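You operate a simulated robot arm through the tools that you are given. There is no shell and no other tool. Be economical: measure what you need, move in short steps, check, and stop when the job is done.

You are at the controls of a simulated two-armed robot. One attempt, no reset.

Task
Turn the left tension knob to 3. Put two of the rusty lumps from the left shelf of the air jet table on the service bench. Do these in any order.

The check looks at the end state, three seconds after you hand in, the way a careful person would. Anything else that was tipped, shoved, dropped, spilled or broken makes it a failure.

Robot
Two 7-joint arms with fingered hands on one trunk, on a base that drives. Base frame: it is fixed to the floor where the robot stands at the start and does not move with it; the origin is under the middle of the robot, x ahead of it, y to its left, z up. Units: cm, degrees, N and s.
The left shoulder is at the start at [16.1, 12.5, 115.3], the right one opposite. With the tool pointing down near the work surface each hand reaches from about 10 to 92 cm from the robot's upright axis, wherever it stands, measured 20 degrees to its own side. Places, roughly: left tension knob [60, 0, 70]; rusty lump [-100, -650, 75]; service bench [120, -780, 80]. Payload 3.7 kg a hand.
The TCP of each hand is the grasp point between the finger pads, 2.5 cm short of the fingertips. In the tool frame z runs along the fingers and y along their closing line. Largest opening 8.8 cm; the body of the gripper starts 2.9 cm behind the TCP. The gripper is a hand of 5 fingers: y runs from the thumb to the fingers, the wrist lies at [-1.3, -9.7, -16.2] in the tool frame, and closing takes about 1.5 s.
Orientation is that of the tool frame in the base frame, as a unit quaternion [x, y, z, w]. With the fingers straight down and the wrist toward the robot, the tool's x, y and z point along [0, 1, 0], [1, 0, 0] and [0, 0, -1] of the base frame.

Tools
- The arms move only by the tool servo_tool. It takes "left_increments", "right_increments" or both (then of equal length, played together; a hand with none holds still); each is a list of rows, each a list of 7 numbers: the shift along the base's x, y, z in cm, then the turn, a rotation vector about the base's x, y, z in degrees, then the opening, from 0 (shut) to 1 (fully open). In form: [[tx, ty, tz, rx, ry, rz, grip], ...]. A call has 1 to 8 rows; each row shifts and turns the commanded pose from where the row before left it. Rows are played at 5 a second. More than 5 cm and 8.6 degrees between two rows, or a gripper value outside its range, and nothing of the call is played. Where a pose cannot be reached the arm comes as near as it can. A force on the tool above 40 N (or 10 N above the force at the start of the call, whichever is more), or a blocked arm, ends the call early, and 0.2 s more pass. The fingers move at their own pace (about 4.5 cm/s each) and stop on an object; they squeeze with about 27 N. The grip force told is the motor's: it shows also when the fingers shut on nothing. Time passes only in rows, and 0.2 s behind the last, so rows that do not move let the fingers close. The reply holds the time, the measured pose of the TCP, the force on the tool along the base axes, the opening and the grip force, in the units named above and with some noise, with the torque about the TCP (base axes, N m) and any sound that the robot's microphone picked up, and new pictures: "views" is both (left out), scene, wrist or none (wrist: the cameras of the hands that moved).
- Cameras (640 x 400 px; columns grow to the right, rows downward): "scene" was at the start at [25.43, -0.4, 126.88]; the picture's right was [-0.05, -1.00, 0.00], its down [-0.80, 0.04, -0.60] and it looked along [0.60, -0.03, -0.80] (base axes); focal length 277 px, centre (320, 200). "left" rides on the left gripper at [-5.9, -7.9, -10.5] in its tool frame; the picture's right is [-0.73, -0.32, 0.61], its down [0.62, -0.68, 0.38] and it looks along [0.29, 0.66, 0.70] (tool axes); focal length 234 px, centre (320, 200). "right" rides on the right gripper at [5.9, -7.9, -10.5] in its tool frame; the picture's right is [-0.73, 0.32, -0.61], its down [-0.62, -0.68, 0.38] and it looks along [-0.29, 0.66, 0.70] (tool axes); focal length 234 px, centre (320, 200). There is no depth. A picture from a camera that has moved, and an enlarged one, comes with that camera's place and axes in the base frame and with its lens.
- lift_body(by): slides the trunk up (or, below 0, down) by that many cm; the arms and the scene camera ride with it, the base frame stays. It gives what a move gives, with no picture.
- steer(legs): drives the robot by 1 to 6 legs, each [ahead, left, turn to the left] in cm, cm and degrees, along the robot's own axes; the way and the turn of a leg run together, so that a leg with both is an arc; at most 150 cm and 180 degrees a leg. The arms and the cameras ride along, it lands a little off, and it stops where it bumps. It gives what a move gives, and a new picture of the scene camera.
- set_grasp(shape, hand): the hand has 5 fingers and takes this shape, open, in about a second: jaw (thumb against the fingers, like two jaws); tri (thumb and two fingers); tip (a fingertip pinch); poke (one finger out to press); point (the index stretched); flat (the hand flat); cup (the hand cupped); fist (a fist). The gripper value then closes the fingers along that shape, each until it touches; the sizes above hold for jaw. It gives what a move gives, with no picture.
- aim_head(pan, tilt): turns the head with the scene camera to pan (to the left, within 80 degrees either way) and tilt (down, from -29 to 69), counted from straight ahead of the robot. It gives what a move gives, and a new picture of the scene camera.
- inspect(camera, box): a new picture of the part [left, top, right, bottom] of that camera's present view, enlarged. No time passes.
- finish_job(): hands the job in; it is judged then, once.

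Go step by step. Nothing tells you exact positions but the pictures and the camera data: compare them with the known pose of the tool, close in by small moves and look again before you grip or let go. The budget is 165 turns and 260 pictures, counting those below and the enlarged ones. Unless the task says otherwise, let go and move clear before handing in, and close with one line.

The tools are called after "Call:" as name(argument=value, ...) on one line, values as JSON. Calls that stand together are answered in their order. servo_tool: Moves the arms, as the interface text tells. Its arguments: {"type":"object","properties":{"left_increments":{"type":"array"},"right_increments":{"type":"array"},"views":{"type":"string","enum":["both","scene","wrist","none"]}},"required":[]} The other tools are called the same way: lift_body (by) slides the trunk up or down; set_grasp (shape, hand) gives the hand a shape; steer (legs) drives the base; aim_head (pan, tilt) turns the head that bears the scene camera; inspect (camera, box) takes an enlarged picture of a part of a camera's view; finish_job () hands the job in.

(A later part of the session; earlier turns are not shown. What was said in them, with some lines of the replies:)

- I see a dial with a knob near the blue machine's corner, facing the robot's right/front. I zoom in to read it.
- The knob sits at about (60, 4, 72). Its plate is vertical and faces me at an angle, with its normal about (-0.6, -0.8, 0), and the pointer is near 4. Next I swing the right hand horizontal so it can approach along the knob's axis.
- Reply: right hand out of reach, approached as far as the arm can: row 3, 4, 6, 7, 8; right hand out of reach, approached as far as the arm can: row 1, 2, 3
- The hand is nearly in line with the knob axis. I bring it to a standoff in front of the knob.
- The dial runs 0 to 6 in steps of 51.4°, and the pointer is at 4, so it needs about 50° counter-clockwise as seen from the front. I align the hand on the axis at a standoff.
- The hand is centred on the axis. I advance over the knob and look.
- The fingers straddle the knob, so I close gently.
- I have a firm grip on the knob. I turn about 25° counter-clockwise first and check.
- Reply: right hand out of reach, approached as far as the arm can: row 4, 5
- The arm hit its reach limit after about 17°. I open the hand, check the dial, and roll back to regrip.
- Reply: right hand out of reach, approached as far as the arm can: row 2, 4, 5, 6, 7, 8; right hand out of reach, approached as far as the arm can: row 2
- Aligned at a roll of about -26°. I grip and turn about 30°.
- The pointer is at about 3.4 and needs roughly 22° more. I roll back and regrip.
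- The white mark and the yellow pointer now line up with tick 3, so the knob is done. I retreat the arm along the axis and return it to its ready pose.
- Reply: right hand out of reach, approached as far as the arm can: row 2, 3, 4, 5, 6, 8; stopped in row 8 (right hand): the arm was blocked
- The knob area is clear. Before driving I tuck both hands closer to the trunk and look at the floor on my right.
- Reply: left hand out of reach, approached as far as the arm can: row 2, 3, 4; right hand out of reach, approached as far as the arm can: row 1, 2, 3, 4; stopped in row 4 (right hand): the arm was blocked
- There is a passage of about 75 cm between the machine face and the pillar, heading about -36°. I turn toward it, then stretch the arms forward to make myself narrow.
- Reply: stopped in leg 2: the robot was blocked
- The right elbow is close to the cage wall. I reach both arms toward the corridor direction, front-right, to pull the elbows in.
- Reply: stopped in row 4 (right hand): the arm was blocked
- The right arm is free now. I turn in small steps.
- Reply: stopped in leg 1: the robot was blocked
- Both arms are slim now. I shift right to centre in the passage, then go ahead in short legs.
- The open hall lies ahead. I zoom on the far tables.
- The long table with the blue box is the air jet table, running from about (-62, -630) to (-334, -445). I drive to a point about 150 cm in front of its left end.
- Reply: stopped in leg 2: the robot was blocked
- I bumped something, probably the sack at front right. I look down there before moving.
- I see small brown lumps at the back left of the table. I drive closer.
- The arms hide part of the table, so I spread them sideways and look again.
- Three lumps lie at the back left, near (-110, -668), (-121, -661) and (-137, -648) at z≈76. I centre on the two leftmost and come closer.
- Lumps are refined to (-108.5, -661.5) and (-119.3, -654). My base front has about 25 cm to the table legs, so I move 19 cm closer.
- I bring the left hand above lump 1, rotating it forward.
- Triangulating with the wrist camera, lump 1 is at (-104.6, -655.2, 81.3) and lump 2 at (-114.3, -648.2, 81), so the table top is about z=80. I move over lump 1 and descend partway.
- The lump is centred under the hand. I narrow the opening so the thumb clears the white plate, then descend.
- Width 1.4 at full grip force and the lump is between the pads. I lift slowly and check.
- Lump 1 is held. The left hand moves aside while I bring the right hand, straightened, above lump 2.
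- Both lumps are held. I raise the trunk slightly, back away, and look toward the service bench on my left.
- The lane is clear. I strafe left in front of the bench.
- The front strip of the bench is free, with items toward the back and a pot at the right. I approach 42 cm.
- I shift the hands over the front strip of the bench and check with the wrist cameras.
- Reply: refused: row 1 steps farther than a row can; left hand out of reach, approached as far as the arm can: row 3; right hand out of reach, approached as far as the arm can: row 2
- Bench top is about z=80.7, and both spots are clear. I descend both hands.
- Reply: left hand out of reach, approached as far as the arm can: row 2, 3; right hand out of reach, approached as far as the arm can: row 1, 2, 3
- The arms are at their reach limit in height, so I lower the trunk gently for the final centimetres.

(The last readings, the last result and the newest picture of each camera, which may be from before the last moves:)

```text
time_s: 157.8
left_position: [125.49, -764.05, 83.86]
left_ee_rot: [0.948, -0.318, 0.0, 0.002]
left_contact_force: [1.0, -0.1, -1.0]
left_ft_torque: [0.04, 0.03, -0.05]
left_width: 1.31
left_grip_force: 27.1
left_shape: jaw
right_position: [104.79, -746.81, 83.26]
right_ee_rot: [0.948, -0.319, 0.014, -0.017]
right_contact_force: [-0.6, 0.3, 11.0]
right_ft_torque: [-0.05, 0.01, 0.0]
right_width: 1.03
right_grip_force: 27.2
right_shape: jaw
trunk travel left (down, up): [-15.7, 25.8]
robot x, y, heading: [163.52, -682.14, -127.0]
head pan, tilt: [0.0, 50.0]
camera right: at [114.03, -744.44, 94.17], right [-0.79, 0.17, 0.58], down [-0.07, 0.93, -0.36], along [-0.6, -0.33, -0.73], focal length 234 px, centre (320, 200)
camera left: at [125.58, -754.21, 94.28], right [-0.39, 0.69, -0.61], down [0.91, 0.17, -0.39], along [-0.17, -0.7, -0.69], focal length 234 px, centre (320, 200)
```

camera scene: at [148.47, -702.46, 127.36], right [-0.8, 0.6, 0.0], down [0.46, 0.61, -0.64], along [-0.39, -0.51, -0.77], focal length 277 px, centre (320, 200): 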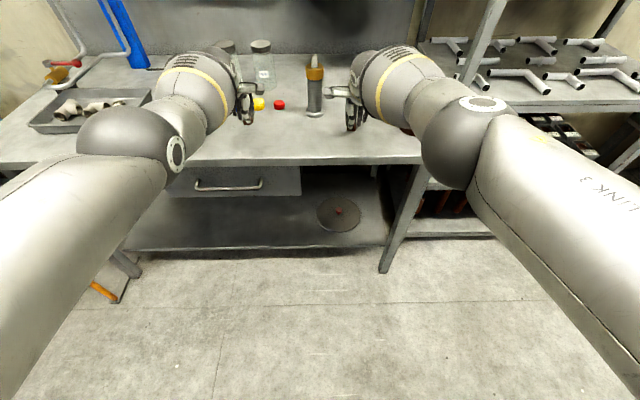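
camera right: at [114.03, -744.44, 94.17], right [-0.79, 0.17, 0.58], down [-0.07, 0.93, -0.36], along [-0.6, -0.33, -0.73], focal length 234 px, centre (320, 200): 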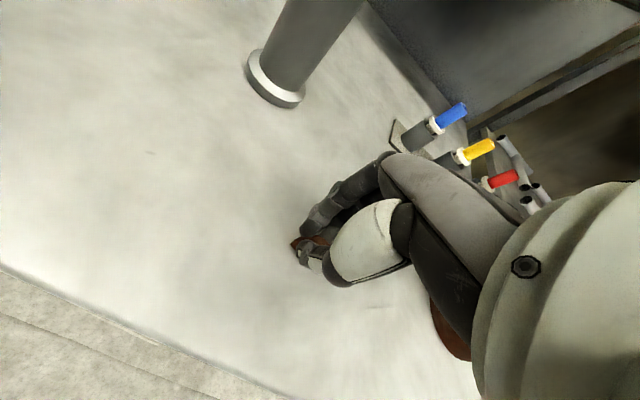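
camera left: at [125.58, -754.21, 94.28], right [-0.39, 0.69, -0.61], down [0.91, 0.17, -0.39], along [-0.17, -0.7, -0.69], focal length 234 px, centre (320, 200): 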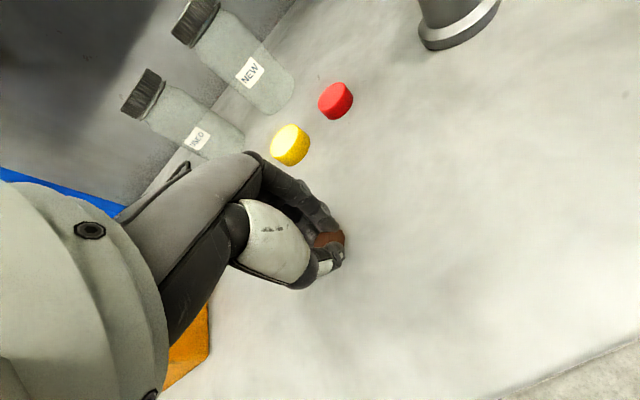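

The right lump touches the bench. I open the right hand gently and continue the left down.

Call:
servo_tool(right_increments=[[0, 0, 0.1, 0, 0, 0, 0.1], [0, 0, 0, 0, 0, 0, 0.2], [0, 0, 0, 0, 0, 0, 0.3], [0, 0, 0, 0, 0, 0, 0.45], [0, 0, 0, 0, 0, 0, 0.5], [0, 0, 0, 0, 0, 0, 0.5]], views="wrist")

Call:
servo_tool(left_increments=[[0, 0, -0.3, 0, 0, 0, 0], [0, 0, -0.3, 0, 0, 0, 0], [0, 0, -0.2, 0, 0, 0, 0], [0, 0, 0, 0, 0, 0, 0]], views="none")

```text
time_s: 159.2
left_position: [125.32, -764.06, 83.71]
left_ee_rot: [0.948, -0.318, 0.0, 0.001]
left_contact_force: [0.3, 0.2, -0.3]
left_ft_torque: [0.02, 0.0, 0.01]
left_width: 1.3
left_grip_force: 27.0
left_shape: jaw
right_position: [104.83, -746.77, 82.95]
right_ee_rot: [0.948, -0.318, 0.014, -0.019]
right_contact_force: [0.0, 0.0, 0.8]
right_ft_torque: [-0.01, 0.02, -0.01]
right_width: 4.35
right_grip_force: 0.1
right_shape: jaw
trunk travel left (down, up): [-15.7, 25.8]
robot x, y, heading: [163.54, -682.04, -126.9]
head pan, tilt: [0.0, 50.0]
camera right: at [114.05, -744.46, 93.92], right [-0.8, 0.17, 0.58], down [-0.07, 0.93, -0.36], along [-0.6, -0.33, -0.73], focal length 234 px, centre (320, 200)
```

right: 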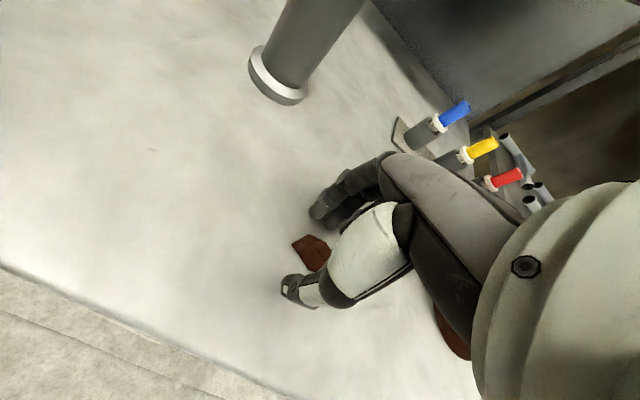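

```text
time_s: 160.2
left_position: [125.3, -764.14, 83.12]
left_ee_rot: [0.948, -0.318, -0.001, 0.003]
left_contact_force: [-0.6, 1.3, 6.3]
left_ft_torque: [-0.1, 0.05, -0.03]
left_width: 1.31
left_grip_force: 27.3
left_shape: jaw
right_position: [104.88, -746.73, 83.14]
right_ee_rot: [0.948, -0.319, 0.013, -0.019]
right_contact_force: [0.1, 0.0, 0.4]
right_ft_torque: [-0.01, 0.01, 0.0]
right_width: 4.37
right_grip_force: 0.0
right_shape: jaw
trunk travel left (down, up): [-15.7, 25.8]
robot x, y, heading: [163.74, -682.17, -126.8]
head pan, tilt: [0.0, 50.0]
```

Both lumps now rest on the bench. I open the left hand and raise both.

Call:
servo_tool(left_increments=[[0, 0, 0, 0, 0, 0, 0.1], [0, 0, 0, 0, 0, 0, 0.2], [0, 0, 0, 0, 0, 0, 0.3], [0, 0, 0, 0, 0, 0, 0.45], [0, 0, 0, 0, 0, 0, 0.5], [0, 0, 0, 0, 0, 0, 0.5]], views="wrist")

Call:
servo_tool(left_increments=[[0, 0, 1, 0, 0, 0, 0.5], [0, 0, 2, 0, 0, 0, 0.5], [0, 0, 3, 0, 0, 0, 0.5], [0, 0, 3, 0, 0, 0, 0.5], [0, 0, 3, 0, 0, 0, 0.5], [0, 0, 3, 0, 0, 0, 0.5], [0, 0, 0, 0, 0, 0, 0.5]], right_increments=[[0, 0, 1, 0, 0, 0, 0.5], [0, 0, 2, 0, 0, 0, 0.5], [0, 0, 3, 0, 0, 0, 0.5], [0, 0, 3, 0, 0, 0, 0.5], [0, 0, 3, 0, 0, 0, 0.5], [0, 0, 3, 0, 0, 0, 0.5], [0, 0, 0, 0, 0, 0, 0.5]])

```text
time_s: 161.6
left_position: [125.33, -764.2, 82.9]
left_ee_rot: [0.948, -0.318, 0.0, 0.001]
left_contact_force: [0.8, 0.2, 0.8]
left_ft_torque: [-0.02, 0.03, 0.01]
left_width: 4.32
left_grip_force: 0.1
left_shape: jaw
right_position: [104.78, -746.86, 82.95]
right_ee_rot: [0.947, -0.319, 0.015, -0.02]
right_contact_force: [0.0, -0.5, -0.3]
right_ft_torque: [0.0, 0.05, -0.02]
right_width: 4.37
right_grip_force: 0.0
right_shape: jaw
trunk travel left (down, up): [-15.7, 25.8]
robot x, y, heading: [163.68, -681.88, -126.7]
head pan, tilt: [0.0, 50.0]
camera left: at [125.52, -754.36, 93.27], right [-0.38, 0.69, -0.61], down [0.91, 0.17, -0.38], along [-0.16, -0.7, -0.7], focal length 234 px, centre (320, 200)
```

left: 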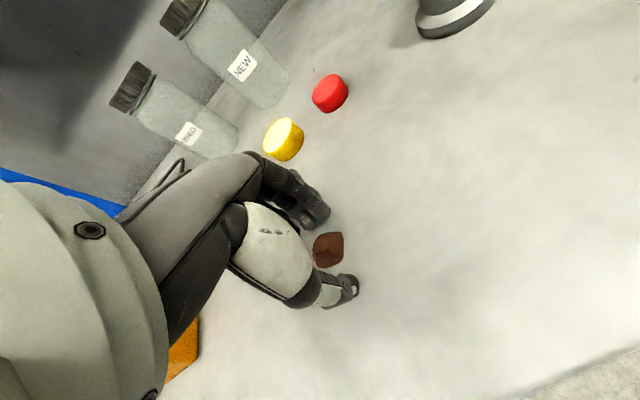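

```text
time_s: 163.2
left_position: [125.45, -764.62, 98.05]
left_ee_rot: [0.948, -0.319, 0.0, 0.0]
left_contact_force: [0.0, 0.3, -0.7]
left_ft_torque: [0.01, -0.01, -0.02]
left_width: 4.34
left_grip_force: 0.1
left_shape: jaw
right_position: [104.89, -746.95, 97.62]
right_ee_rot: [0.947, -0.319, 0.014, -0.02]
right_contact_force: [-0.1, -0.3, -0.3]
right_ft_torque: [-0.02, 0.01, 0.0]
right_width: 4.38
right_grip_force: 0.0
right_shape: jaw
trunk travel left (down, up): [-15.7, 25.8]
robot x, y, heading: [163.23, -682.23, -126.7]
head pan, tilt: [0.0, 50.0]
camera scene: at [147.16, -704.19, 125.24], right [-0.8, 0.6, 0.0], down [0.46, 0.61, -0.64], along [-0.39, -0.51, -0.77], focal length 277 px, centre (320, 200)
camera right: at [114.19, -744.64, 108.55], right [-0.8, 0.17, 0.58], down [-0.07, 0.93, -0.36], along [-0.6, -0.33, -0.73], focal length 234 px, centre (320, 200)
camera left: at [125.59, -754.72, 108.49], right [-0.38, 0.7, -0.61], down [0.91, 0.17, -0.38], along [-0.16, -0.7, -0.7], focal length 234 px, centre (320, 200)
```

scene: 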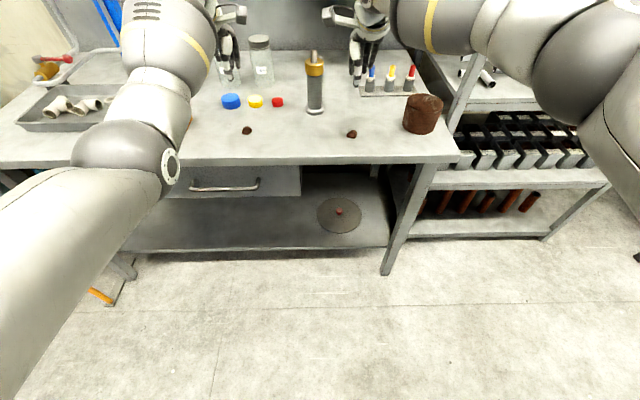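
right: 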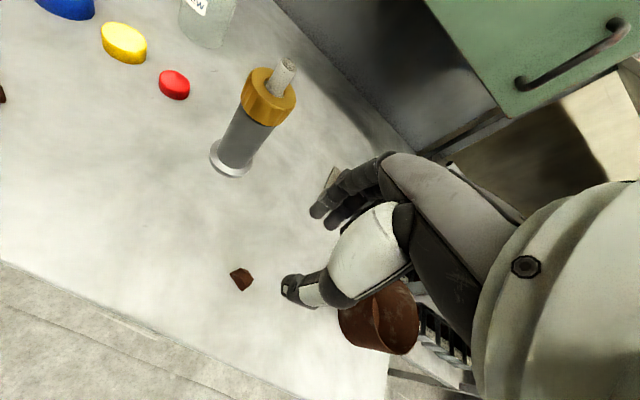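
left: 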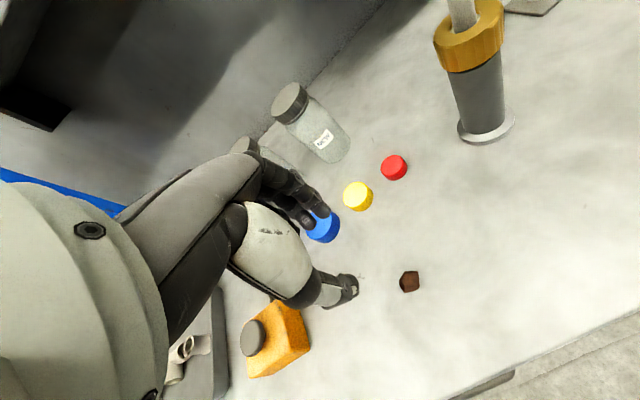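

Both lumps sit on the bench, and the other items are as they were. I back clear and take a final look.

Call:
steer(legs=[[-50, 0, 0]])

Call:
aim_head(pan=0, tilt=35)

```text
time_s: 166.1
left_position: [155.33, -725.24, 98.13]
left_ee_rot: [0.949, -0.316, -0.001, 0.0]
left_contact_force: [0.0, 0.3, 0.7]
left_ft_torque: [-0.02, 0.01, -0.04]
left_width: 4.35
left_grip_force: 0.1
left_shape: jaw
right_position: [135.07, -707.69, 97.71]
right_ee_rot: [0.948, -0.318, 0.015, -0.019]
right_contact_force: [-0.2, 0.1, 0.6]
right_ft_torque: [-0.03, 0.04, -0.03]
right_width: 4.37
right_grip_force: 0.1
right_shape: jaw
trunk travel left (down, up): [-15.7, 25.8]
robot x, y, heading: [193.62, -642.87, -126.6]
head pan, tilt: [0.0, 50.0]
camera scene: at [176.96, -664.72, 125.28], right [-0.8, 0.6, 0.0], down [0.46, 0.61, -0.64], along [-0.39, -0.51, -0.77], focal length 277 px, centre (320, 200)
```

scene: 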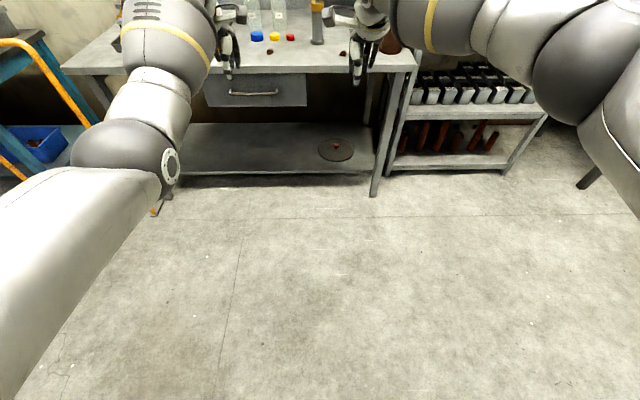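

```text
time_s: 166.9
left_position: [155.35, -725.15, 98.0]
left_ee_rot: [0.949, -0.317, 0.0, 0.001]
left_contact_force: [0.3, 0.1, -0.1]
left_ft_torque: [0.02, -0.01, -0.02]
left_width: 4.39
left_grip_force: 0.0
left_shape: jaw
right_position: [134.96, -707.76, 97.62]
right_ee_rot: [0.948, -0.317, 0.014, -0.019]
right_contact_force: [-0.2, 0.2, 0.1]
right_ft_torque: [0.02, 0.0, -0.02]
right_width: 4.38
right_grip_force: 0.2
right_shape: jaw
trunk travel left (down, up): [-15.7, 25.8]
robot x, y, heading: [192.86, -642.75, -126.7]
head pan, tilt: [0.0, 35.0]
camera scene: at [176.28, -665.63, 127.44], right [-0.8, 0.6, 0.0], down [0.34, 0.46, -0.82], along [-0.49, -0.65, -0.57], focal length 277 px, centre (320, 200)
```

scene: 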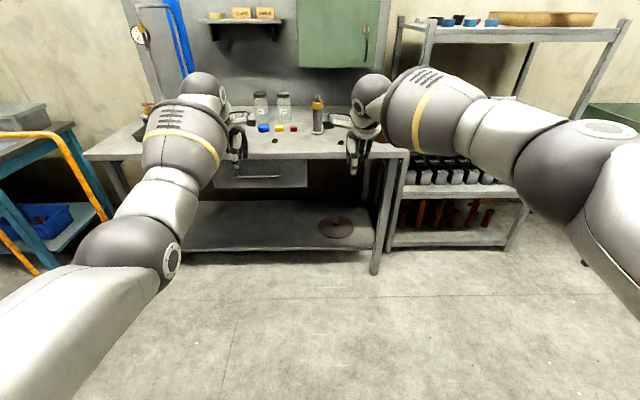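

The two lumps rest on the bench and both hands are empty and clear of it. The knob pointed at 3 when I left it, so I hand in.

Call:
finish_job()

```text
The job is handed in.
```

I turned the left tension knob to 3 and put two rusty lumps from the air jet table on the service bench; on the way my base bumped a sack on the floor, which did not look moved, and I did not recheck the knob after driving off.
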